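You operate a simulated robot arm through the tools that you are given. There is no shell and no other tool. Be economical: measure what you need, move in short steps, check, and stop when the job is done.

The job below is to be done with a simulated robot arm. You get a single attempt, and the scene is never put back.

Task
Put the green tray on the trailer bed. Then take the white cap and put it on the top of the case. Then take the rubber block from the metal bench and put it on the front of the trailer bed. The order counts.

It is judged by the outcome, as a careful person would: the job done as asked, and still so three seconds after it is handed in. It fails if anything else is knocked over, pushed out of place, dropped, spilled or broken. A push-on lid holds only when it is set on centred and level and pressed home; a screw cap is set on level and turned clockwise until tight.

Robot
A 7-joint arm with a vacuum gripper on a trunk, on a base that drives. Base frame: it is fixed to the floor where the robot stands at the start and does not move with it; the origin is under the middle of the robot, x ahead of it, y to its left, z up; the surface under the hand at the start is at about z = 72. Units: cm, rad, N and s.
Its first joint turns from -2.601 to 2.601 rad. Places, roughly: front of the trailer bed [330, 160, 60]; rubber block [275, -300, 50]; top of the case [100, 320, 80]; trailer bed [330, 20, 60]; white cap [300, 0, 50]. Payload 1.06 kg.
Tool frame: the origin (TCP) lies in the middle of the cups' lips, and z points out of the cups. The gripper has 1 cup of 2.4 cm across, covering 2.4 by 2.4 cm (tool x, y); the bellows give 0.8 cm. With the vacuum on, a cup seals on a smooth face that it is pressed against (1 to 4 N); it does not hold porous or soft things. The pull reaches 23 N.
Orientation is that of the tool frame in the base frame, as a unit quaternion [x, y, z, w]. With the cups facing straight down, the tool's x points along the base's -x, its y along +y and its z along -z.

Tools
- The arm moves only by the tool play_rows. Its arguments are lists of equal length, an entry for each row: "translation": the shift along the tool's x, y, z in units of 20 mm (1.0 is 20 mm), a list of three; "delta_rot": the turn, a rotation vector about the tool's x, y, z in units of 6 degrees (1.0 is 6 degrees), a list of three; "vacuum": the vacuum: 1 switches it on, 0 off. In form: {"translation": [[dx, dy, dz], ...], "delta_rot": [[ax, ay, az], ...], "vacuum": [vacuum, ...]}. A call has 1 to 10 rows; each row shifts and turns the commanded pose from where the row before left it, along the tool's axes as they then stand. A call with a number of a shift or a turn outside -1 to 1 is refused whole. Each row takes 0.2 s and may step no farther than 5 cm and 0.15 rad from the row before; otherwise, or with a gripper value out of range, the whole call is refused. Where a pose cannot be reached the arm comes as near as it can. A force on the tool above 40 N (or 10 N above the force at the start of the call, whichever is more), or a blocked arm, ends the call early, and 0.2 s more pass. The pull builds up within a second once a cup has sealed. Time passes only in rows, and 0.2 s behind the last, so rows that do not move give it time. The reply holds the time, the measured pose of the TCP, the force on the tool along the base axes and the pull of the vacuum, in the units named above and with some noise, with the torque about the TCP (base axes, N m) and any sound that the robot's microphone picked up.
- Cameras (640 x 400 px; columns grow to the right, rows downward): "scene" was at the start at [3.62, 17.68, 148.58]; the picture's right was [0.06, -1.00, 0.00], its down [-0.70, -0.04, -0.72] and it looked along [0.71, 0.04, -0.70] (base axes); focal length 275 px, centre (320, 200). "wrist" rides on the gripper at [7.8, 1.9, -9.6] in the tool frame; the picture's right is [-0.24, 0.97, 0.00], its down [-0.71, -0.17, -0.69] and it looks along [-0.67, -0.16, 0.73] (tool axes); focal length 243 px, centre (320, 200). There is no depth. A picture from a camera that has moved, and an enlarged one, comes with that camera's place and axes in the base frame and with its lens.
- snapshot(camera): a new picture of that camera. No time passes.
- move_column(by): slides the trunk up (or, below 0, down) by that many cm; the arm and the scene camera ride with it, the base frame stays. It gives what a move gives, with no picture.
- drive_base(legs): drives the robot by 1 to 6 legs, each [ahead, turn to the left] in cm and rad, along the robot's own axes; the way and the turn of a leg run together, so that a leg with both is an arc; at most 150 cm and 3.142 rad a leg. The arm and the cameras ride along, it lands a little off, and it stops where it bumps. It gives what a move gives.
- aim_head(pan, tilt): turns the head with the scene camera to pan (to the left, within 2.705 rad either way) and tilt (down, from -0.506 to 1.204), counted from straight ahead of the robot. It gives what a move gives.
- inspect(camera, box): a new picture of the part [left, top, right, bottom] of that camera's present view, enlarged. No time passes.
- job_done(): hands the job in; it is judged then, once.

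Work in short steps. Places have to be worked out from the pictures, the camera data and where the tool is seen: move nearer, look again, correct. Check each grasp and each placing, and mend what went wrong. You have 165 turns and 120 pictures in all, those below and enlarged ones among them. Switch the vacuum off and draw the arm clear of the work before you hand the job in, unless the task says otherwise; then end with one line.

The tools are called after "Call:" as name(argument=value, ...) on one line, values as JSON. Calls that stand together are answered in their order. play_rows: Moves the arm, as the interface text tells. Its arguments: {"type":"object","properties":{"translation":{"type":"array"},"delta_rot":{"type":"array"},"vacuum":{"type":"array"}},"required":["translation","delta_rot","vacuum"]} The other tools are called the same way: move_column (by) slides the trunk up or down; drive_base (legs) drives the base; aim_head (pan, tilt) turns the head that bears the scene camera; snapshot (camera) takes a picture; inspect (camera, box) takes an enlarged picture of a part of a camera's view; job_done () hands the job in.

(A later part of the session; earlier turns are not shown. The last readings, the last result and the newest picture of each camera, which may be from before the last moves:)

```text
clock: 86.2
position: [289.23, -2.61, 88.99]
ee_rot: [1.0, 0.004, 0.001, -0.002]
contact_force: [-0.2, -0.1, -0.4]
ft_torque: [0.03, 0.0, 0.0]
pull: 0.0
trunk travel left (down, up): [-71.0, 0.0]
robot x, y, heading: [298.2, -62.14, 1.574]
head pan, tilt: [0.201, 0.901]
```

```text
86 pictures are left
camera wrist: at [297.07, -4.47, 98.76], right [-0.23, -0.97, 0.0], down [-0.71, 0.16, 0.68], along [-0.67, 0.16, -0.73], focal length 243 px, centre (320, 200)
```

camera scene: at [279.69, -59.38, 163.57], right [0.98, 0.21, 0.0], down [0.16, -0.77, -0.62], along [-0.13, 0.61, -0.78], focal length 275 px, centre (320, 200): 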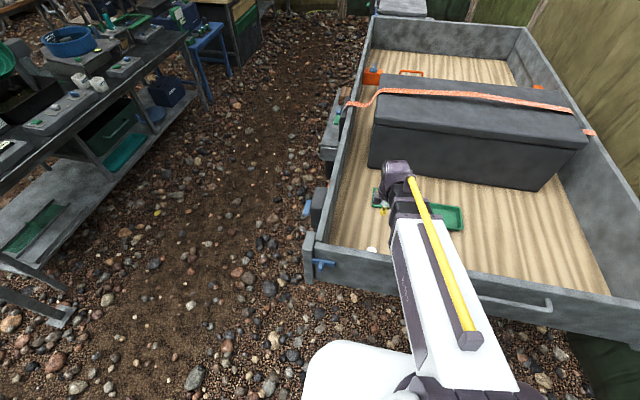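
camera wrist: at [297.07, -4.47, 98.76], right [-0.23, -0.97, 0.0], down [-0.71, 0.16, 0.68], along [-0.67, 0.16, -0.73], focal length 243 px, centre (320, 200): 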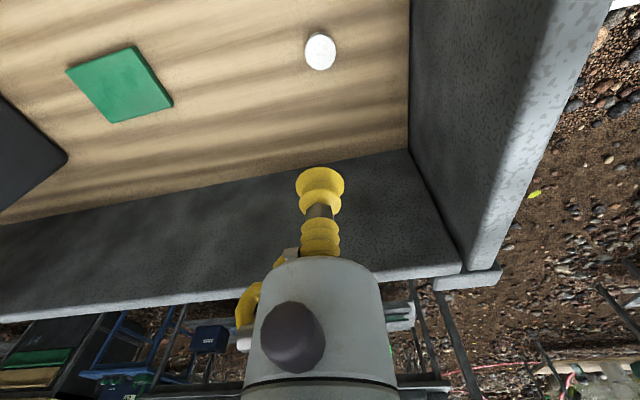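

Cap lies at (289.2, -2.4), directly below the cup; the wall is at y≤-15, top z≈85. Estimated arm geometry clears the wall, so I descend in stages.

Call:
play_rows(translation=[[0, 0, 1], [0, 0, 1], [0, 0, 1], [0, 0, 1], [0, 0, 1], [0, 0, 1]], delta_rot=[[0, 0, 0], [0, 0, 0], [0, 0, 0], [0, 0, 0], [0, 0, 0], [0, 0, 0]], vacuum=[0, 0, 0, 0, 0, 0])

Call:
snapshot(camera="scene")

Call:
snapshot(camera="wrist")

```text
clock: 87.6
position: [289.37, -2.4, 76.75]
ee_rot: [1.0, 0.003, 0.001, -0.002]
contact_force: [0.3, -0.1, -0.1]
ft_torque: [0.0, 0.03, 0.0]
pull: 0.1
trunk travel left (down, up): [-71.0, 0.0]
robot x, y, heading: [298.1, -62.35, 1.578]
head pan, tilt: [0.201, 0.901]
```

```text
85 pictures are left
camera scene: at [279.69, -59.38, 163.57], right [0.98, 0.21, 0.0], down [0.16, -0.77, -0.62], along [-0.13, 0.61, -0.78], focal length 275 px, centre (320, 200)
```

scene: 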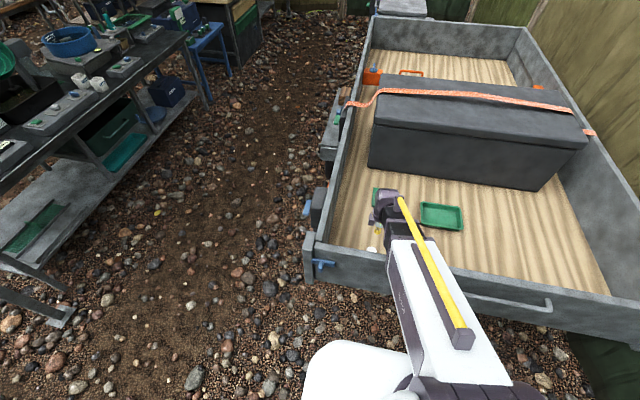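

```text
84 pictures are left
camera wrist: at [297.21, -4.38, 86.57], right [-0.23, -0.97, 0.0], down [-0.71, 0.16, 0.68], along [-0.67, 0.16, -0.73], focal length 243 px, centre (320, 200)
```

wrist: 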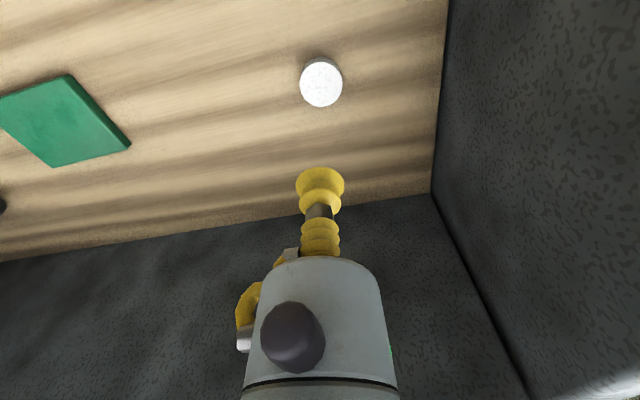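

Call:
play_rows(translation=[[0.1, 0, 1], [0, 0, 1], [0, 0, 1], [0, 0, 1], [0, 0, 1], [0, 0, 0.5]], delta_rot=[[0, 0, 0], [0, 0, 0], [0, 0, 0], [0, 0, 0], [0, 0, 0], [0, 0, 0]], vacuum=[0, 0, 0, 0, 0, 1])

Call:
snapshot(camera="scene")

Call:
snapshot(camera="wrist")

```text
clock: 89.0
position: [289.51, -2.4, 66.02]
ee_rot: [1.0, 0.004, 0.0, -0.001]
contact_force: [0.7, 0.5, -0.2]
ft_torque: [-0.01, -0.01, -0.01]
pull: 0.0
trunk travel left (down, up): [-71.0, 0.0]
robot x, y, heading: [298.51, -62.71, 1.581]
head pan, tilt: [0.201, 0.901]
```

```text
83 pictures are left
camera scene: at [279.69, -59.38, 163.57], right [0.98, 0.21, 0.0], down [0.16, -0.77, -0.62], along [-0.13, 0.61, -0.78], focal length 275 px, centre (320, 200)
```

scene: 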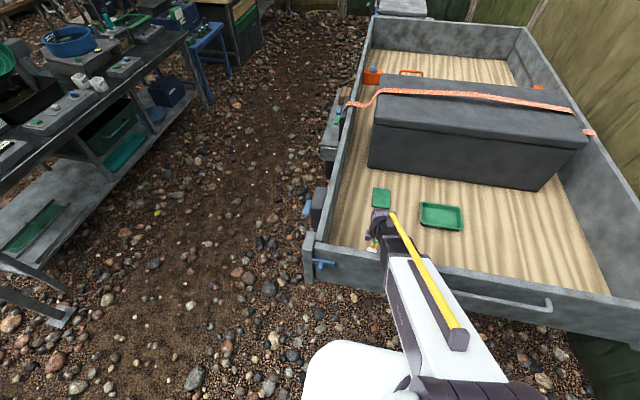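

```text
82 pictures are left
camera wrist: at [297.37, -4.22, 75.7], right [-0.23, -0.97, 0.0], down [-0.71, 0.16, 0.68], along [-0.67, 0.16, -0.73], focal length 243 px, centre (320, 200)
```

wrist: 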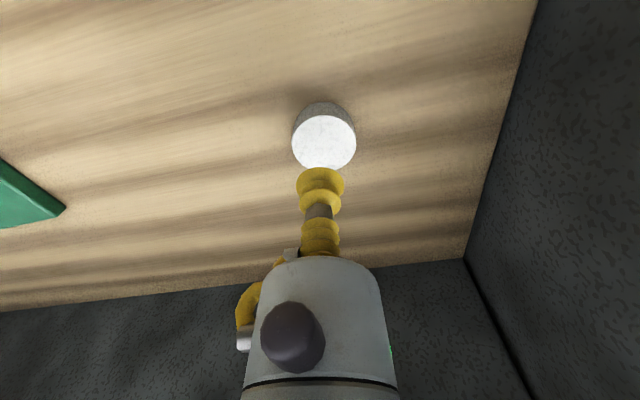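

Cup is over the cap, top near z≈62. Slow final descent with vacuum on.

Call:
play_rows(translation=[[0, 0.12, 0.5], [0, 0, 0.4], [0, 0, 0.3], [0, 0, 0.2], [0, 0, 0.2], [0, 0, 0.2]], delta_rot=[[0, 0, 0], [0, 0, 0], [0, 0, 0], [0, 0, 0], [0, 0, 0], [0, 0, 0]], vacuum=[1, 1, 1, 1, 1, 1])

```text
clock: 90.4
position: [289.48, -2.72, 62.39]
ee_rot: [1.0, 0.004, 0.001, -0.001]
contact_force: [-0.2, -0.6, 0.3]
ft_torque: [0.0, 0.01, 0.0]
pull: 0.1
trunk travel left (down, up): [-71.0, 0.0]
robot x, y, heading: [298.39, -62.58, 1.577]
head pan, tilt: [0.201, 0.901]
```

Call:
play_rows(translation=[[0, 0, 0.15], [0, 0, 0.15], [0, 0, 0.1], [0, 0, 0]], delta_rot=[[0, 0, 0], [0, 0, 0], [0, 0, 0], [0, 0, 0]], vacuum=[1, 1, 1, 1])

```text
clock: 91.4
position: [289.6, -2.66, 61.57]
ee_rot: [1.0, 0.003, 0.001, -0.002]
contact_force: [-0.2, 6.0, 17.0]
ft_torque: [-0.02, 0.0, -0.03]
pull: 22.6
trunk travel left (down, up): [-71.0, 0.0]
robot x, y, heading: [298.54, -62.1, 1.577]
head pan, tilt: [0.201, 0.901]
```

Sealed. Lifting straight up clear of the wall.

Call:
play_rows(translation=[[0, 0, -0.3], [0, 0, -0.7], [0, 0, -1], [0, 0, -1], [0, 0, -1], [0, 0, -1], [0, 0, -1], [0, 0, -1], [0, 0, -1], [0, 0, -1]], delta_rot=[[0, 0, 0], [0, 0, 0], [0, 0, 0], [0, 0, 0], [0, 0, 0], [0, 0, 0], [0, 0, 0], [0, 0, 0], [0, 0, 0], [0, 0, 0]], vacuum=[1, 1, 1, 1, 1, 1, 1, 1, 1, 1])

Call:
play_rows(translation=[[0, 0, -1], [0, 0, -1], [0, 0, -1], [0, 0, -1], [0, 0, -1], [0, 0, -1], [0, 0, -1], [0, 0, -1], [0, 0, -1], [0, 0, -1]], delta_rot=[[0, 0, 0], [0, 0, 0], [0, 0, 0], [0, 0, 0], [0, 0, 0], [0, 0, 0], [0, 0, 0], [0, 0, 0], [0, 0, 0], [0, 0, 0]], vacuum=[1, 1, 1, 1, 1, 1, 1, 1, 1, 1])

Call:
snapshot(camera="wrist")

Call:
aim_head(pan=1.0, tilt=0.5)

Call:
snapshot(camera="scene")

```text
clock: 93.6
position: [289.59, -2.73, 79.7]
ee_rot: [1.0, 0.003, 0.0, -0.001]
contact_force: [-0.4, 0.2, 0.2]
ft_torque: [0.0, -0.01, -0.01]
pull: 22.5
trunk travel left (down, up): [-71.0, 0.0]
robot x, y, heading: [298.31, -62.48, 1.575]
head pan, tilt: [0.201, 0.901]
```

```text
clock: 95.8
position: [289.66, -2.65, 99.55]
ee_rot: [1.0, 0.003, 0.001, -0.002]
contact_force: [0.5, 0.7, -0.4]
ft_torque: [-0.02, 0.04, 0.01]
pull: 23.2
trunk travel left (down, up): [-71.0, 0.0]
robot x, y, heading: [298.28, -62.49, 1.582]
head pan, tilt: [0.201, 0.901]
```

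```text
81 pictures are left
camera wrist: at [297.37, -4.58, 109.36], right [-0.23, -0.97, 0.0], down [-0.71, 0.16, 0.68], along [-0.67, 0.16, -0.73], focal length 243 px, centre (320, 200)
```

wrist: 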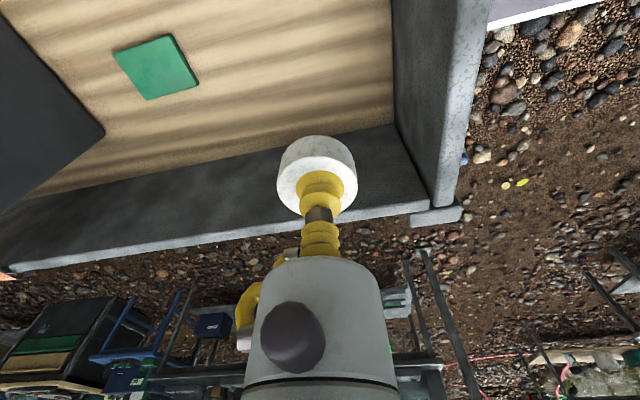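

```text
clock: 97.0
position: [289.45, -2.76, 99.67]
ee_rot: [1.0, 0.004, 0.001, -0.001]
contact_force: [0.1, -0.4, -0.7]
ft_torque: [-0.01, 0.01, -0.02]
pull: 22.8
trunk travel left (down, up): [-71.0, 0.0]
robot x, y, heading: [298.32, -62.07, 1.575]
head pan, tilt: [1.0, 0.499]
```

```text
80 pictures are left
camera scene: at [273.57, -61.91, 166.95], right [0.54, 0.84, 0.0], down [0.4, -0.26, -0.88], along [-0.74, 0.47, -0.48], focal length 275 px, centre (320, 200)
```

scene: 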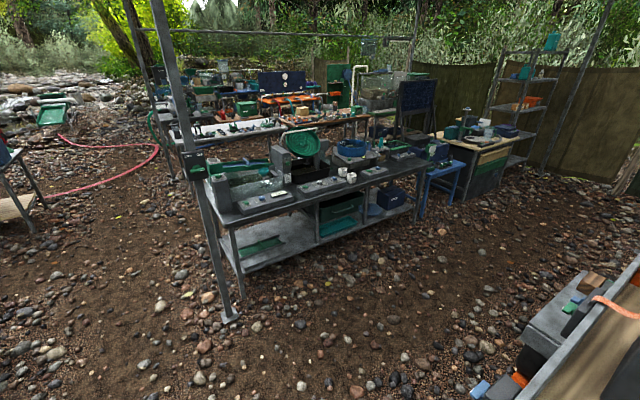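

Cap is held centred. Now to the case near (100, 320): back away from the trailer, turn left, go to x≈195, and turn up the corridor between table and trailer.

Call:
drive_base(legs=[[-40, 0], [0, 1.565], [103, 0], [0, -1.571]])

Call:
aim_head(pan=0.25, tilt=0.5)

Call:
snapshot(camera="scene")

```text
clock: 112.0
position: [186.11, -44.27, 99.62]
ee_rot: [1.0, 0.015, 0.002, -0.003]
contact_force: [0.4, 0.6, -0.2]
ft_torque: [0.01, 0.0, 0.01]
pull: 23.3
trunk travel left (down, up): [-71.0, 0.0]
robot x, y, heading: [195.93, -104.04, 1.603]
head pan, tilt: [1.0, 0.499]
```

```text
clock: 113.1
position: [186.0, -44.16, 99.57]
ee_rot: [1.0, 0.015, 0.001, -0.002]
contact_force: [-0.3, -0.4, 0.1]
ft_torque: [-0.02, 0.0, 0.0]
pull: 23.1
trunk travel left (down, up): [-71.0, 0.0]
robot x, y, heading: [196.16, -103.69, 1.599]
head pan, tilt: [0.25, 0.499]
```

```text
79 pictures are left
camera scene: at [176.7, -99.85, 166.96], right [0.96, 0.28, 0.0], down [0.13, -0.46, -0.88], along [-0.24, 0.84, -0.48], focal length 275 px, centre (320, 200)
```

scene: 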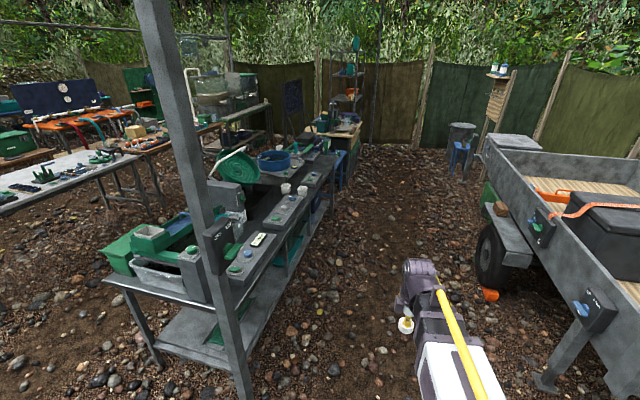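

Corridor is clear. Drive 150 + 60 forward, correcting heading.

Call:
drive_base(legs=[[150, -0.03], [70, 0]])

Call:
aim_head(pan=0.45, tilt=0.5)

Call:
snapshot(camera="scene")

```text
clock: 123.9
position: [178.3, 173.89, 99.62]
ee_rot: [1.0, 0.021, 0.002, -0.001]
contact_force: [0.3, -0.5, -0.4]
ft_torque: [0.0, -0.03, 0.02]
pull: 22.8
trunk travel left (down, up): [-71.0, 0.0]
robot x, y, heading: [189.31, 114.57, 1.621]
head pan, tilt: [0.25, 0.499]
```

```text
clock: 124.6
position: [178.36, 173.96, 99.6]
ee_rot: [1.0, 0.022, 0.001, -0.002]
contact_force: [-0.1, 0.6, 0.1]
ft_torque: [-0.01, -0.03, 0.01]
pull: 23.1
trunk travel left (down, up): [-71.0, 0.0]
robot x, y, heading: [188.95, 114.55, 1.613]
head pan, tilt: [0.45, 0.499]
```

```text
78 pictures are left
camera scene: at [167.97, 117.57, 166.96], right [0.88, 0.47, 0.0], down [0.23, -0.42, -0.88], along [-0.41, 0.77, -0.48], focal length 275 px, centre (320, 200)
```

scene: 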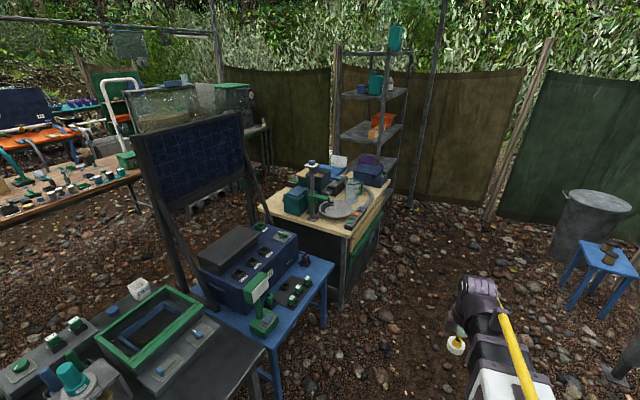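

The hint point (100,320,80) projects to pixel (363,171): the dark blue/purple case at the bench's back. Zooming in.

Call:
inspect(camera="scene", box=[260, 130, 420, 250])

```text
3.33 times, centred on (340, 190) of scene
camera zoom: at [167.97, 117.57, 166.96], right [0.88, 0.47, 0.0], down [0.23, -0.42, -0.88], along [-0.41, 0.77, -0.48], focal length 916 px, centre (253, 233)
```

zoom: 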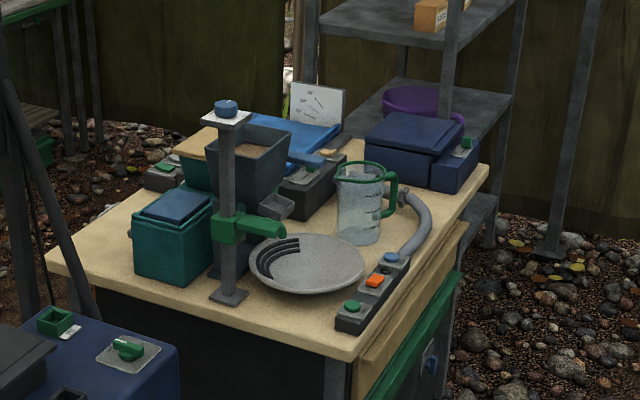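

Case is at ≈(109, 303) on the bench's far right corner; the bench's right side runs along x≈124. I'll go to ≈(198, 300) and face -x.

Call:
drive_base(legs=[[0, -0.093], [100, 0], [86, 0], [0, 1.62]])

Call:
aim_head(pan=0.0, tilt=0.8)

Call:
snapshot(camera="scene")

Call:
snapshot(camera="wrist")

```text
clock: 138.4
position: [138.39, 292.93, 99.66]
ee_rot: [0.705, 0.709, -0.001, -0.002]
contact_force: [0.4, 0.2, 0.1]
ft_torque: [0.04, -0.01, 0.01]
pull: 23.1
trunk travel left (down, up): [-71.0, 0.0]
robot x, y, heading: [197.87, 301.44, -3.141]
head pan, tilt: [0.45, 0.499]
```

```text
clock: 139.3
position: [138.15, 292.95, 99.54]
ee_rot: [0.705, 0.709, -0.001, -0.001]
contact_force: [0.8, 1.0, 0.8]
ft_torque: [-0.03, 0.02, 0.01]
pull: 23.2
trunk travel left (down, up): [-71.0, 0.0]
robot x, y, heading: [198.16, 301.49, -3.135]
head pan, tilt: [0.0, 0.799]
```

```text
76 pictures are left
camera scene: at [194.36, 284.65, 164.36], right [-0.01, 1.0, 0.0], down [0.72, 0.0, -0.7], along [-0.7, 0.0, -0.72], focal length 275 px, centre (320, 200)
```

scene: 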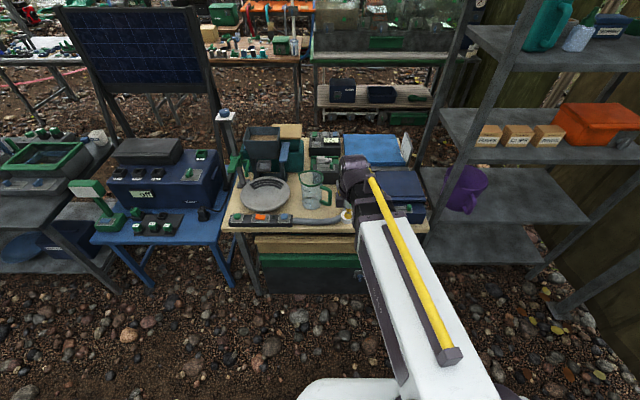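

```text
75 pictures are left
camera wrist: at [140.12, 300.72, 109.35], right [0.97, -0.23, 0.0], down [-0.17, -0.71, 0.68], along [-0.16, -0.67, -0.73], focal length 243 px, centre (320, 200)
```

wrist: 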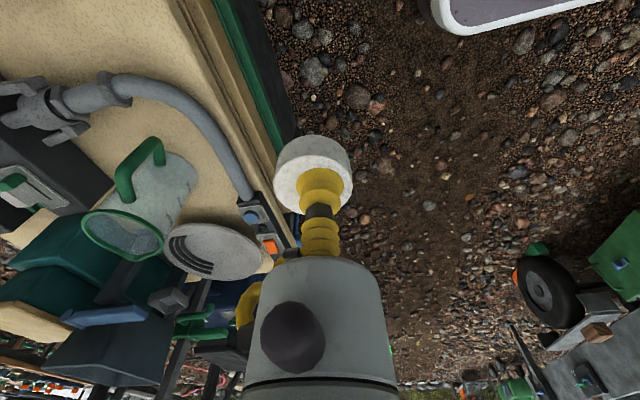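

The arm hides the case. I rotate the tool back 90° so the wrist camera looks ahead over the bench.

Call:
play_rows(translation=[[0, 0, 0], [0, 0, 0], [0, 0, 0], [0, 0, 0], [0, 0, 0], [0, 0, 0], [0, 0, 0], [0, 0, 0], [0, 0, 0], [0, 0, 0]], delta_rot=[[0, 0, 1], [0, 0, 1], [0, 0, 1], [0, 0, 1], [0, 0, 1], [0, 0, 1], [0, 0, 1], [0, 0, 1], [0, 0, 1], [0, 0, 1]], vacuum=[1, 1, 1, 1, 1, 1, 1, 1, 1, 1])

Call:
play_rows(translation=[[0, 0, 0], [0, 0, 0], [0, 0, 0], [0, 0, 0], [0, 0, 0]], delta_rot=[[0, 0, 1], [0, 0, 1], [0, 0, 1], [0, 0, 1], [0, 0, 1]], vacuum=[1, 1, 1, 1, 1])

Call:
snapshot(camera="wrist")

Call:
inspect(camera="scene", box=[220, 110, 460, 260])

```text
clock: 141.5
position: [138.36, 292.8, 99.52]
ee_rot: [0.966, 0.259, -0.001, -0.001]
contact_force: [1.0, 0.4, 0.8]
ft_torque: [0.01, 0.02, 0.0]
pull: 23.3
trunk travel left (down, up): [-71.0, 0.0]
robot x, y, heading: [198.29, 301.58, -3.135]
head pan, tilt: [0.0, 0.799]
```

```text
clock: 142.7
position: [138.23, 292.94, 99.63]
ee_rot: [1.0, 0.002, -0.002, -0.001]
contact_force: [-0.3, 0.5, 0.2]
ft_torque: [0.01, 0.03, -0.02]
pull: 22.8
trunk travel left (down, up): [-71.0, 0.0]
robot x, y, heading: [197.79, 301.83, -3.138]
head pan, tilt: [0.0, 0.799]
```

```text
74 pictures are left
camera wrist: at [146.17, 291.0, 109.33], right [-0.23, -0.97, 0.0], down [-0.71, 0.17, 0.69], along [-0.67, 0.16, -0.73], focal length 243 px, centre (320, 200)
```

wrist: 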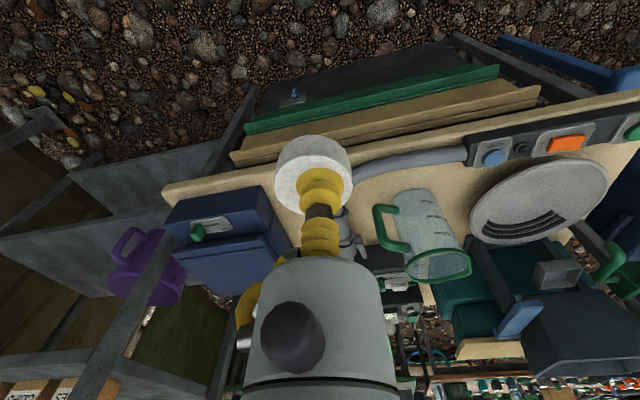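

```text
2.67 times, centred on (340, 185) of scene
camera zoom: at [194.37, 284.66, 164.36], right [0.0, 1.0, 0.0], down [0.72, 0.0, -0.7], along [-0.7, 0.0, -0.72], focal length 732 px, centre (267, 240)
```

zoom: 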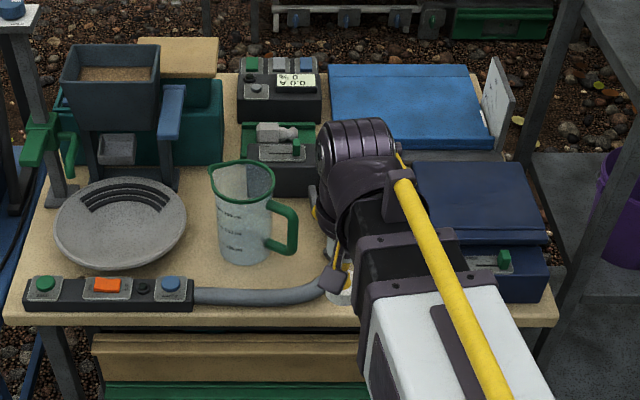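

The navy case with latch sits at ≈(108–111, 318); the jug rim is ≈z 90 at (110,281). I raise the hand 8 cm, and drive 14 cm closer, then move to the right above the case.

Call:
play_rows(translation=[[0, 0, -1], [0, 0, -1], [0, 0, -1], [0, 0, -1]], delta_rot=[[0, 0, 0], [0, 0, 0], [0, 0, 0], [0, 0, 0]], vacuum=[1, 1, 1, 1])

Call:
drive_base(legs=[[14, 0]])

Call:
snapshot(camera="wrist")

Call:
snapshot(camera="scene")

```text
clock: 143.7
position: [138.44, 292.85, 107.45]
ee_rot: [1.0, 0.003, -0.002, 0.0]
contact_force: [0.1, 0.1, 0.6]
ft_torque: [-0.02, 0.0, -0.01]
pull: 22.7
trunk travel left (down, up): [-71.0, 0.0]
robot x, y, heading: [197.87, 301.41, -3.14]
head pan, tilt: [0.0, 0.799]
```

```text
clock: 145.1
position: [124.13, 292.79, 107.44]
ee_rot: [1.0, 0.002, -0.001, -0.001]
contact_force: [0.1, -0.7, 0.0]
ft_torque: [0.01, -0.01, -0.04]
pull: 23.0
trunk travel left (down, up): [-71.0, 0.0]
robot x, y, heading: [183.64, 301.18, -3.137]
head pan, tilt: [0.0, 0.799]
```

```text
72 pictures are left
camera wrist: at [131.99, 290.92, 117.12], right [-0.23, -0.97, 0.0], down [-0.71, 0.17, 0.69], along [-0.67, 0.16, -0.73], focal length 243 px, centre (320, 200)
```

wrist: 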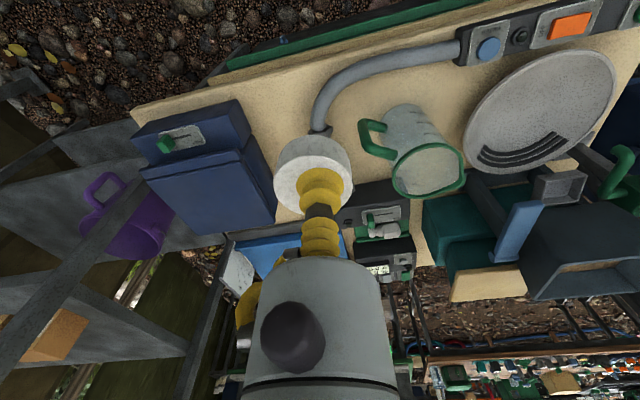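

```text
71 pictures are left
camera scene: at [180.14, 284.6, 164.36], right [0.0, 1.0, 0.0], down [0.72, 0.0, -0.7], along [-0.7, 0.0, -0.72], focal length 275 px, centre (320, 200)
```

scene: 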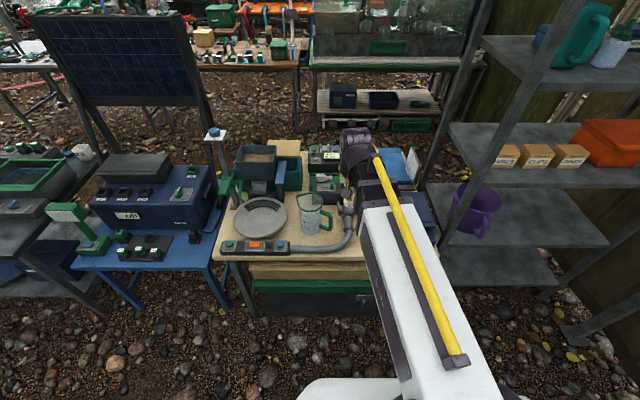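

The case lid spans ≈x 100–116, y 307–325, top z≈87; its centre ≈(109, 316). Moving the cap above it.

Call:
play_rows(translation=[[-0.8, -1, 0], [-0.8, -1, 0], [-0.8, -1, 0], [-0.8, -1, 0], [-0.8, -1, 0], [-0.8, -1, 0], [-0.7, -1, 0], [-0.7, -1, 0], [-0.7, -1, 0], [-0.6, -1, 0]], delta_rot=[[0, 0, 0], [0, 0, 0], [0, 0, 0], [0, 0, 0], [0, 0, 0], [0, 0, 0], [0, 0, 0], [0, 0, 0], [0, 0, 0], [0, 0, 0]], vacuum=[1, 1, 1, 1, 1, 1, 1, 1, 1, 1])

Call:
play_rows(translation=[[0, -1, 0], [0, -0.6, 0], [0, 0, 1], [0, 0, 1], [0, 0, 1]], delta_rot=[[0, 0, 0], [0, 0, 0], [0, 0, 0], [0, 0, 0], [0, 0, 0]], vacuum=[1, 1, 1, 1, 1])

Call:
snapshot(camera="wrist")

Call:
snapshot(camera="scene")

```text
clock: 147.2
position: [109.05, 312.96, 107.53]
ee_rot: [1.0, 0.002, -0.002, -0.001]
contact_force: [-0.9, 0.0, -0.1]
ft_torque: [-0.02, 0.02, 0.04]
pull: 22.9
trunk travel left (down, up): [-71.0, 0.0]
robot x, y, heading: [183.9, 301.58, -3.133]
head pan, tilt: [0.0, 0.799]
```

```text
clock: 148.4
position: [108.91, 315.98, 101.52]
ee_rot: [1.0, 0.002, -0.002, -0.001]
contact_force: [-0.6, 0.3, 0.5]
ft_torque: [0.01, 0.02, -0.01]
pull: 22.7
trunk travel left (down, up): [-71.0, 0.0]
robot x, y, heading: [184.04, 301.22, -3.14]
head pan, tilt: [0.0, 0.799]
```

```text
70 pictures are left
camera wrist: at [116.86, 314.12, 111.23], right [-0.23, -0.97, 0.0], down [-0.71, 0.17, 0.69], along [-0.67, 0.16, -0.73], focal length 243 px, centre (320, 200)
```

wrist: 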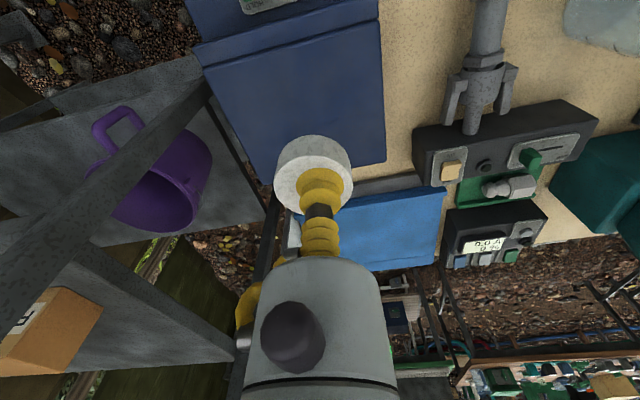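

```text
69 pictures are left
camera scene: at [180.19, 284.6, 164.36], right [0.0, 1.0, 0.0], down [0.72, 0.0, -0.7], along [-0.7, 0.0, -0.72], focal length 275 px, centre (320, 200)
```

scene: 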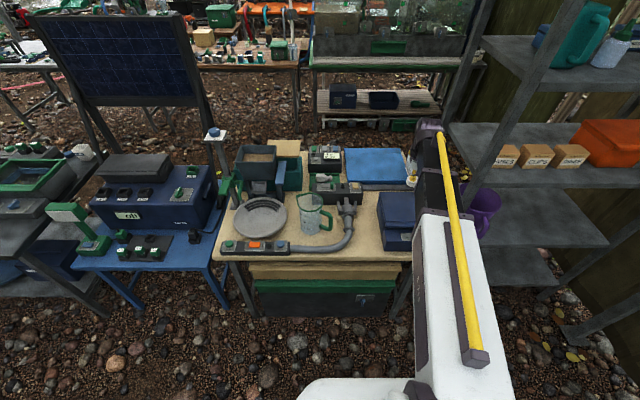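

The cup's landing point is on the lid, ~1 cm from its centre; correct and descend further.

Call:
play_rows(translation=[[-0.5, -0.5, 0], [0, 0, 1], [0, 0, 1], [0, 0, 1], [0, 0, 1]], delta_rot=[[0, 0, 0], [0, 0, 0], [0, 0, 0], [0, 0, 0], [0, 0, 0]], vacuum=[1, 1, 1, 1, 1])

Call:
snapshot(camera="wrist")

Call:
inspect(camera="scene", box=[340, 110, 500, 260])

```text
clock: 149.7
position: [108.17, 316.97, 93.43]
ee_rot: [1.0, 0.002, -0.002, -0.001]
contact_force: [-0.3, -0.1, -0.4]
ft_torque: [-0.01, -0.01, 0.0]
pull: 23.3
trunk travel left (down, up): [-71.0, 0.0]
robot x, y, heading: [183.86, 301.31, -3.137]
head pan, tilt: [0.0, 0.799]
```

```text
68 pictures are left
camera wrist: at [115.92, 315.14, 103.22], right [-0.23, -0.97, 0.0], down [-0.71, 0.17, 0.69], along [-0.67, 0.16, -0.73], focal length 243 px, centre (320, 200)
```

wrist: 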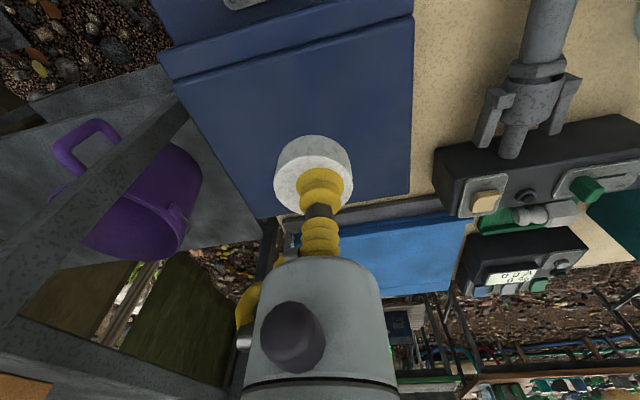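

```text
2.67 times, centred on (420, 185) of scene
camera zoom: at [180.19, 284.6, 164.36], right [0.0, 1.0, 0.0], down [0.72, 0.0, -0.7], along [-0.7, 0.0, -0.72], focal length 732 px, centre (53, 240)
```

zoom: 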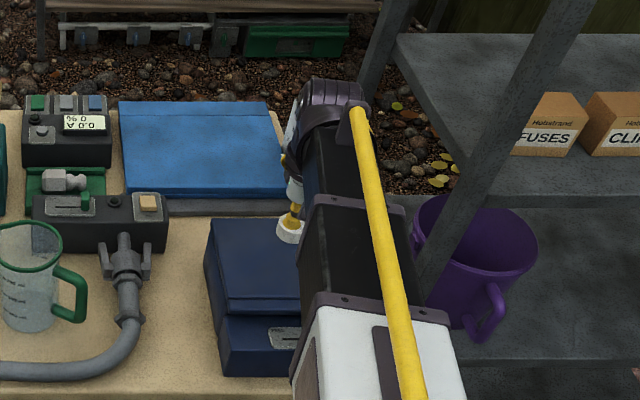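

Now the fine descent until contact.

Call:
play_rows(translation=[[0, 0, 0.4], [0, 0, 0.4], [0, 0, 0.3], [0, 0, 0.2]], delta_rot=[[0, 0, 0], [0, 0, 0], [0, 0, 0], [0, 0, 0]], vacuum=[1, 1, 1, 1])

Call:
inspect(camera="wrist", box=[140, 0, 460, 240])

```text
clock: 150.7
position: [108.04, 317.16, 90.88]
ee_rot: [1.0, 0.002, -0.002, -0.001]
contact_force: [0.4, 0.2, 0.1]
ft_torque: [0.02, -0.01, -0.01]
pull: 22.5
trunk travel left (down, up): [-71.0, 0.0]
robot x, y, heading: [183.55, 301.06, -3.138]
head pan, tilt: [0.0, 0.799]
```

```text
1.67 times, centred on (300, 120) of wrist
camera zoom: at [115.84, 315.16, 100.62], right [-0.23, -0.97, 0.0], down [-0.71, 0.17, 0.69], along [-0.67, 0.16, -0.73], focal length 404 px, centre (353, 333)
```

zoom: 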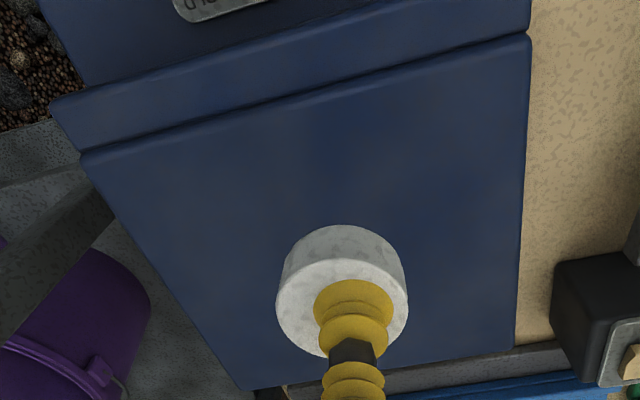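

Call:
play_rows(translation=[[0, 0, 0.25], [0, 0, 0.25], [0, 0, 0.25], [0, 0, 0.25]], delta_rot=[[0, 0, 0], [0, 0, 0], [0, 0, 0], [0, 0, 0]], vacuum=[1, 1, 1, 1])

Call:
inspect(camera="wrist", box=[140, 0, 460, 240])

```text
clock: 151.7
position: [108.05, 317.01, 88.98]
ee_rot: [1.0, 0.001, -0.002, 0.0]
contact_force: [0.4, 0.1, 0.1]
ft_torque: [-0.02, -0.04, -0.02]
pull: 22.9
trunk travel left (down, up): [-71.0, 0.0]
robot x, y, heading: [183.85, 301.54, -3.137]
head pan, tilt: [0.0, 0.799]
```

```text
1.67 times, centred on (300, 120) of wrist
camera zoom: at [115.84, 315.07, 98.66], right [-0.23, -0.97, 0.0], down [-0.71, 0.17, 0.69], along [-0.67, 0.16, -0.73], focal length 404 px, centre (353, 333)
```

zoom: 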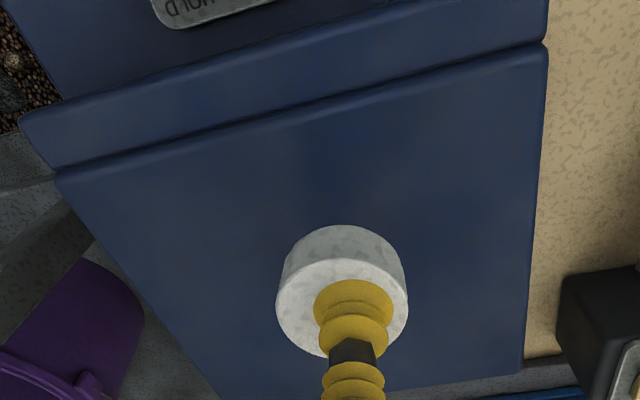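

Call:
play_rows(translation=[[0, 0, 0.25], [0, 0, 0.25], [0, 0, 0.25], [0, 0, 0.2], [0, 0, 0.2]], delta_rot=[[0, 0, 0], [0, 0, 0], [0, 0, 0], [0, 0, 0], [0, 0, 0]], vacuum=[1, 1, 1, 1, 1])

Call:
inspect(camera="wrist", box=[140, 0, 460, 240])

```text
clock: 152.8
position: [107.92, 316.93, 86.57]
ee_rot: [1.0, 0.003, -0.002, -0.001]
contact_force: [-0.1, -0.5, -0.2]
ft_torque: [-0.03, 0.02, 0.01]
pull: 23.0
trunk travel left (down, up): [-71.0, 0.0]
robot x, y, heading: [183.88, 301.48, -3.137]
head pan, tilt: [0.0, 0.799]
```

```text
1.67 times, centred on (300, 120) of wrist
camera zoom: at [115.85, 315.14, 96.28], right [-0.23, -0.97, 0.0], down [-0.71, 0.17, 0.69], along [-0.67, 0.16, -0.73], focal length 404 px, centre (353, 333)
```

zoom: 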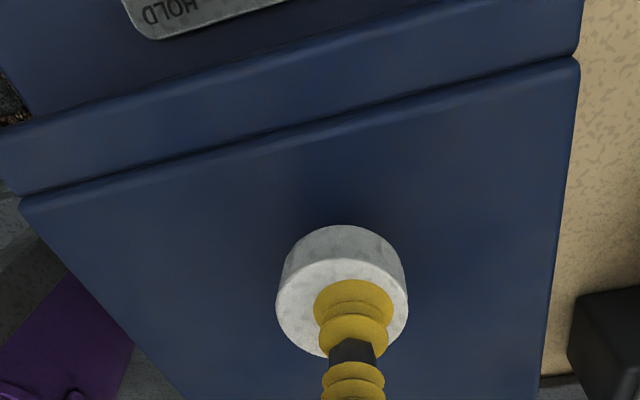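

Lid top now estimated at z≈82; contact soon. Small steps.

Call:
play_rows(translation=[[0, 0, 0.2], [0, 0, 0.15], [0, 0, 0.15], [0, 0, 0.15]], delta_rot=[[0, 0, 0], [0, 0, 0], [0, 0, 0], [0, 0, 0]], vacuum=[1, 1, 1, 1])

```text
clock: 153.8
position: [108.01, 317.03, 85.39]
ee_rot: [1.0, 0.002, -0.002, 0.0]
contact_force: [-0.6, -0.6, -0.2]
ft_torque: [0.0, -0.02, 0.0]
pull: 22.8
trunk travel left (down, up): [-71.0, 0.0]
robot x, y, heading: [183.82, 301.69, -3.139]
head pan, tilt: [0.0, 0.799]
```

Call:
play_rows(translation=[[0, 0, 0.15], [0, 0, 0.15], [0, 0, 0.1]], delta_rot=[[0, 0, 0], [0, 0, 0], [0, 0, 0]], vacuum=[1, 1, 1])

Call:
inspect(camera="wrist", box=[140, 0, 460, 240])

```text
clock: 154.7
position: [108.0, 316.98, 84.54]
ee_rot: [1.0, 0.003, -0.002, -0.001]
contact_force: [0.0, -1.0, 2.8]
ft_torque: [0.01, -0.03, -0.03]
pull: 22.6
trunk travel left (down, up): [-71.0, 0.0]
robot x, y, heading: [183.58, 301.52, -3.133]
head pan, tilt: [0.0, 0.799]
```

```text
1.67 times, centred on (300, 120) of wrist
camera zoom: at [115.9, 315.09, 94.27], right [-0.23, -0.97, 0.0], down [-0.71, 0.17, 0.69], along [-0.67, 0.16, -0.73], focal length 404 px, centre (353, 333)
```

zoom: 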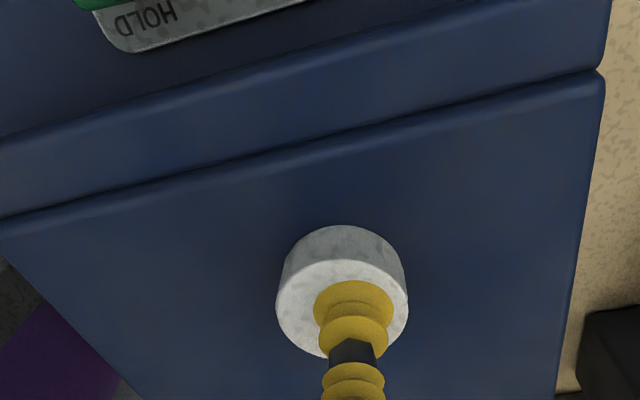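

Contact (2.8 N). Press a hair more, release, wait, rise.

Call:
play_rows(translation=[[0, 0, 0.05], [0, 0, 0], [0, 0, 0], [0, 0, 0], [0, 0, 0], [0, 0, 0], [0, 0, -0.2], [0, 0, -0.4], [0, 0, -1], [0, 0, -1]], delta_rot=[[0, 0, 0], [0, 0, 0], [0, 0, 0], [0, 0, 0], [0, 0, 0], [0, 0, 0], [0, 0, 0], [0, 0, 0], [0, 0, 0], [0, 0, 0]], vacuum=[1, 0, 0, 0, 0, 0, 0, 0, 0, 0])

Call:
play_rows(translation=[[0, 0, -1], [0, 0, -1], [0, 0, -1], [0, 0, -1], [0, 0, -1], [0, 0, -1], [0, 0, -1], [0, 0, -1], [0, 0, -1]], delta_rot=[[0, 0, 0], [0, 0, 0], [0, 0, 0], [0, 0, 0], [0, 0, 0], [0, 0, 0], [0, 0, 0], [0, 0, 0], [0, 0, 0]], vacuum=[0, 0, 0, 0, 0, 0, 0, 0, 0])

Call:
snapshot(camera="wrist")

```text
clock: 156.8
position: [107.97, 316.92, 89.54]
ee_rot: [1.0, 0.002, -0.002, -0.001]
contact_force: [-0.4, 0.5, -0.3]
ft_torque: [-0.03, 0.0, -0.01]
pull: 0.1
trunk travel left (down, up): [-71.0, 0.0]
robot x, y, heading: [183.81, 301.46, -3.137]
head pan, tilt: [0.0, 0.799]
```

```text
clock: 158.8
position: [108.0, 316.98, 107.78]
ee_rot: [1.0, 0.002, -0.003, -0.001]
contact_force: [0.1, -0.2, 0.6]
ft_torque: [-0.01, 0.02, 0.0]
pull: 0.1
trunk travel left (down, up): [-71.0, 0.0]
robot x, y, heading: [183.78, 301.46, -3.14]
head pan, tilt: [0.0, 0.799]
```

```text
62 pictures are left
camera wrist: at [115.86, 315.09, 117.47], right [-0.23, -0.97, 0.0], down [-0.71, 0.17, 0.69], along [-0.67, 0.16, -0.73], focal length 243 px, centre (320, 200)
```

wrist: 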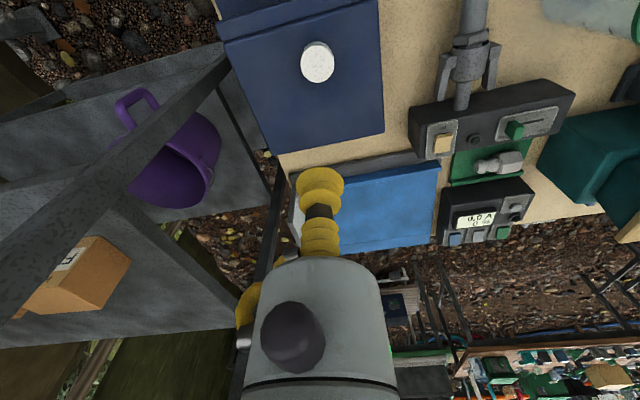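

The cap stands near the middle of the case top. Now pull the arm in, back off 10 cm, turn left to face -y and drive back along the corridor.

Call:
play_rows(translation=[[1, 0, 0], [1, 0, 0], [1, 0, 0], [1, 0, 0], [1, 0, 0], [1, 0, 0], [1, 0, 0], [1, 0, 0]], delta_rot=[[0, 0, 0], [0, 0, 0], [0, 0, 0], [0, 0, 0], [0, 0, 0], [0, 0, 0], [0, 0, 0], [0, 0, 0]], vacuum=[0, 0, 0, 0, 0, 0, 0, 0])

Call:
drive_base(legs=[[-10, 0], [0, 1.565], [150, 0]])

Call:
aim_head(pan=0.1, tilt=0.4)

Call:
snapshot(camera="scene")

```text
clock: 160.7
position: [124.03, 317.11, 107.6]
ee_rot: [1.0, 0.002, -0.002, -0.001]
contact_force: [0.4, -0.6, 0.6]
ft_torque: [0.02, -0.03, -0.01]
pull: 0.1
trunk travel left (down, up): [-71.0, 0.0]
robot x, y, heading: [183.7, 301.69, -3.138]
head pan, tilt: [0.0, 0.799]
```

```text
clock: 172.6
position: [175.54, 91.98, 107.52]
ee_rot: [0.71, 0.704, -0.002, 0.0]
contact_force: [0.7, 0.3, -0.3]
ft_torque: [0.02, 0.02, 0.0]
pull: 0.1
trunk travel left (down, up): [-71.0, 0.0]
robot x, y, heading: [192.0, 151.79, -1.58]
head pan, tilt: [0.0, 0.799]
```

```text
clock: 173.5
position: [175.55, 91.97, 107.44]
ee_rot: [0.71, 0.704, -0.002, 0.0]
contact_force: [0.0, 0.1, -1.8]
ft_torque: [0.03, 0.05, -0.01]
pull: 0.1
trunk travel left (down, up): [-71.0, 0.0]
robot x, y, heading: [191.79, 151.49, -1.581]
head pan, tilt: [0.099, 0.4]
```

```text
61 pictures are left
camera scene: at [209.78, 146.84, 167.86], right [-1.0, -0.09, 0.0], down [-0.04, 0.39, -0.92], along [0.08, -0.92, -0.39], focal length 275 px, centre (320, 200)
```

scene: 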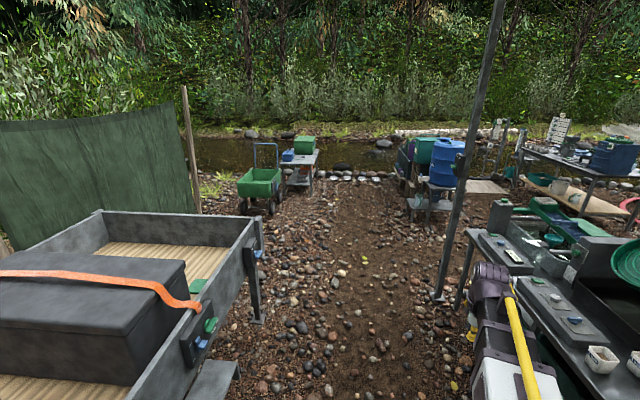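

Metal bench (with blue and green boxes) is ahead at about (250–290, -245…-320). Drive 150 + 110 further along.

Call:
drive_base(legs=[[150, 0], [110, 0]])

Call:
aim_head(pan=0.4, tilt=0.5)

Call:
snapshot(camera="scene")

```text
clock: 186.2
position: [175.0, -169.37, 107.53]
ee_rot: [0.705, 0.709, -0.002, 0.001]
contact_force: [0.1, -0.4, -0.3]
ft_torque: [0.03, -0.03, -0.04]
pull: 0.0
trunk travel left (down, up): [-71.0, 0.0]
robot x, y, heading: [190.44, -109.51, -1.565]
head pan, tilt: [0.099, 0.4]
```

```text
clock: 187.0
position: [174.94, -169.38, 107.55]
ee_rot: [0.705, 0.709, -0.002, 0.001]
contact_force: [0.4, -0.2, -0.8]
ft_torque: [0.0, -0.01, -0.01]
pull: 0.0
trunk travel left (down, up): [-71.0, 0.0]
robot x, y, heading: [190.42, -108.93, -1.569]
head pan, tilt: [0.4, 0.499]
```

```text
60 pictures are left
camera scene: at [210.99, -113.16, 166.96], right [-0.92, -0.39, 0.0], down [-0.19, 0.44, -0.88], along [0.35, -0.81, -0.48], focal length 275 px, centre (320, 200)
```

scene: 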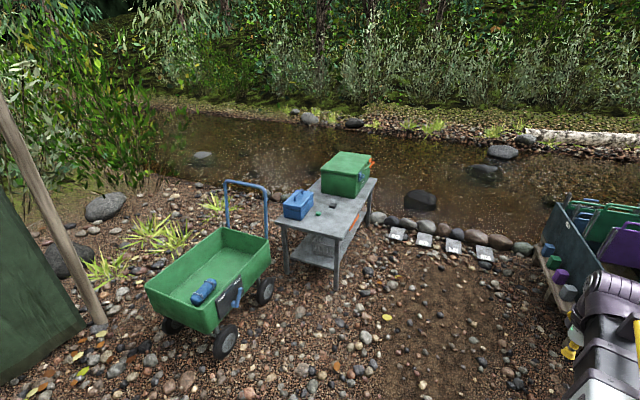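

Call:
inspect(camera="scene", box=[260, 140, 400, 300])

```text
2.50 times, centred on (330, 220) of scene
camera zoom: at [210.99, -113.16, 166.96], right [-0.92, -0.39, 0.0], down [-0.19, 0.44, -0.88], along [0.35, -0.81, -0.48], focal length 687 px, centre (295, 150)
```

zoom: 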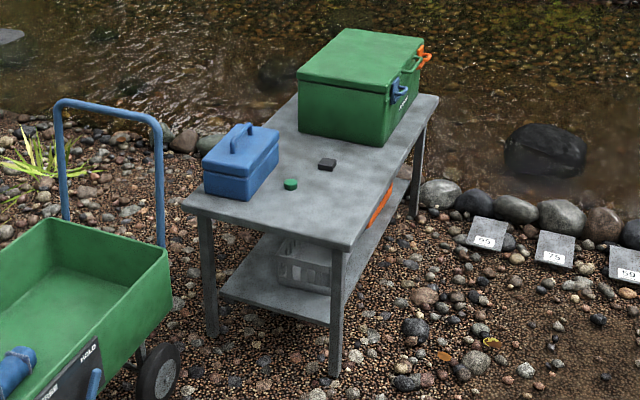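

A dark block lies on the bench at ≈(281, -302); bench edge facing the corridor at x≈260. I'll approach from the -x side: drive to y≈-300, turn left.

Call:
drive_base(legs=[[95, 0], [95, 0], [0, 1.57]])

Call:
aim_head(pan=0.0, tilt=0.75)

Call:
snapshot(camera="scene")

```text
clock: 200.4
position: [248.55, -319.13, 107.57]
ee_rot: [0.009, 1.0, -0.002, 0.002]
contact_force: [-0.2, 0.4, 0.3]
ft_torque: [0.02, 0.06, 0.01]
pull: 0.0
trunk travel left (down, up): [-71.0, 0.0]
robot x, y, heading: [189.13, -301.75, -0.019]
head pan, tilt: [0.4, 0.499]
```

```text
clock: 201.3
position: [248.37, -319.19, 107.51]
ee_rot: [0.009, 1.0, -0.001, 0.002]
contact_force: [0.3, 0.1, -0.1]
ft_torque: [0.02, 0.0, 0.01]
pull: 0.1
trunk travel left (down, up): [-71.0, 0.0]
robot x, y, heading: [188.95, -302.21, -0.021]
head pan, tilt: [0.0, 0.75]
```

```text
58 pictures are left
camera scene: at [193.1, -285.12, 164.76], right [-0.02, -1.0, 0.0], down [-0.68, 0.01, -0.73], along [0.73, -0.01, -0.68], focal length 275 px, centre (320, 200)
```

scene: 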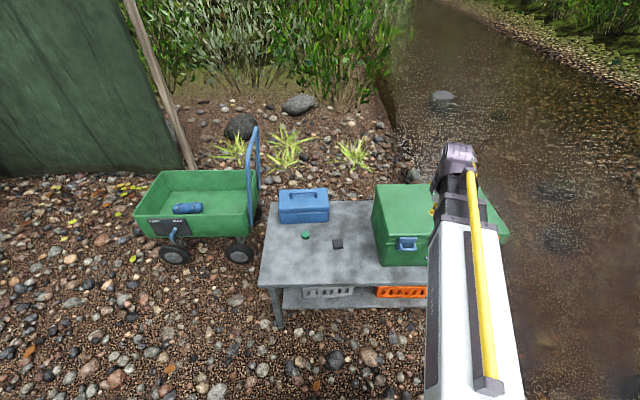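

Triangulated block: ≈(278.6, -295.5), bench top z≈54. Drive 14 cm closer, and move the hand left 23 cm above it.

Call:
drive_base(legs=[[14, 0.02]])

Call:
play_rows(translation=[[-0.5, 1, 0.2], [-0.5, 1, 0.2], [-0.5, 1, 0.2], [-0.5, 1, 0.2], [-0.5, 1, 0.2], [-0.5, 1, 0.2], [-0.5, 1, 0.2], [-0.5, 1, 0.2], [-0.5, 1, 0.2], [-0.5, 1, 0.2]], delta_rot=[[0, 0, 0], [0, 0, 0], [0, 0, 0], [0, 0, 0], [0, 0, 0], [0, 0, 0], [0, 0, 0], [0, 0, 0], [0, 0, 0], [0, 0, 0]], vacuum=[0, 0, 0, 0, 0, 0, 0, 0, 0, 0])

Call:
snapshot(camera="wrist")

```text
clock: 202.6
position: [262.76, -318.17, 107.45]
ee_rot: [-0.002, 1.0, -0.002, 0.002]
contact_force: [-0.2, -0.4, -0.2]
ft_torque: [0.0, 0.03, 0.01]
pull: 0.1
trunk travel left (down, up): [-71.0, 0.0]
robot x, y, heading: [203.27, -302.39, -0.004]
head pan, tilt: [0.0, 0.75]
```

```text
clock: 204.8
position: [272.67, -297.87, 103.52]
ee_rot: [0.0, 1.0, 0.0, 0.001]
contact_force: [-0.3, 0.1, 0.5]
ft_torque: [0.01, -0.01, 0.01]
pull: 0.0
trunk travel left (down, up): [-71.0, 0.0]
robot x, y, heading: [203.48, -302.26, 0.002]
head pan, tilt: [0.0, 0.75]
```

```text
57 pictures are left
camera wrist: at [264.76, -296.11, 113.32], right [0.23, 0.97, 0.0], down [0.71, -0.17, 0.69], along [0.67, -0.16, -0.73], focal length 243 px, centre (320, 200)
```

wrist: 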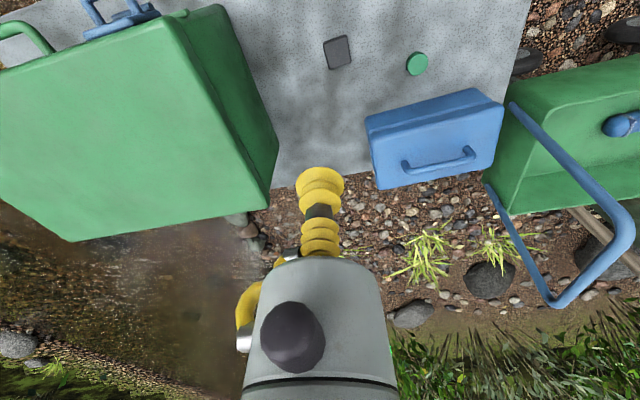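

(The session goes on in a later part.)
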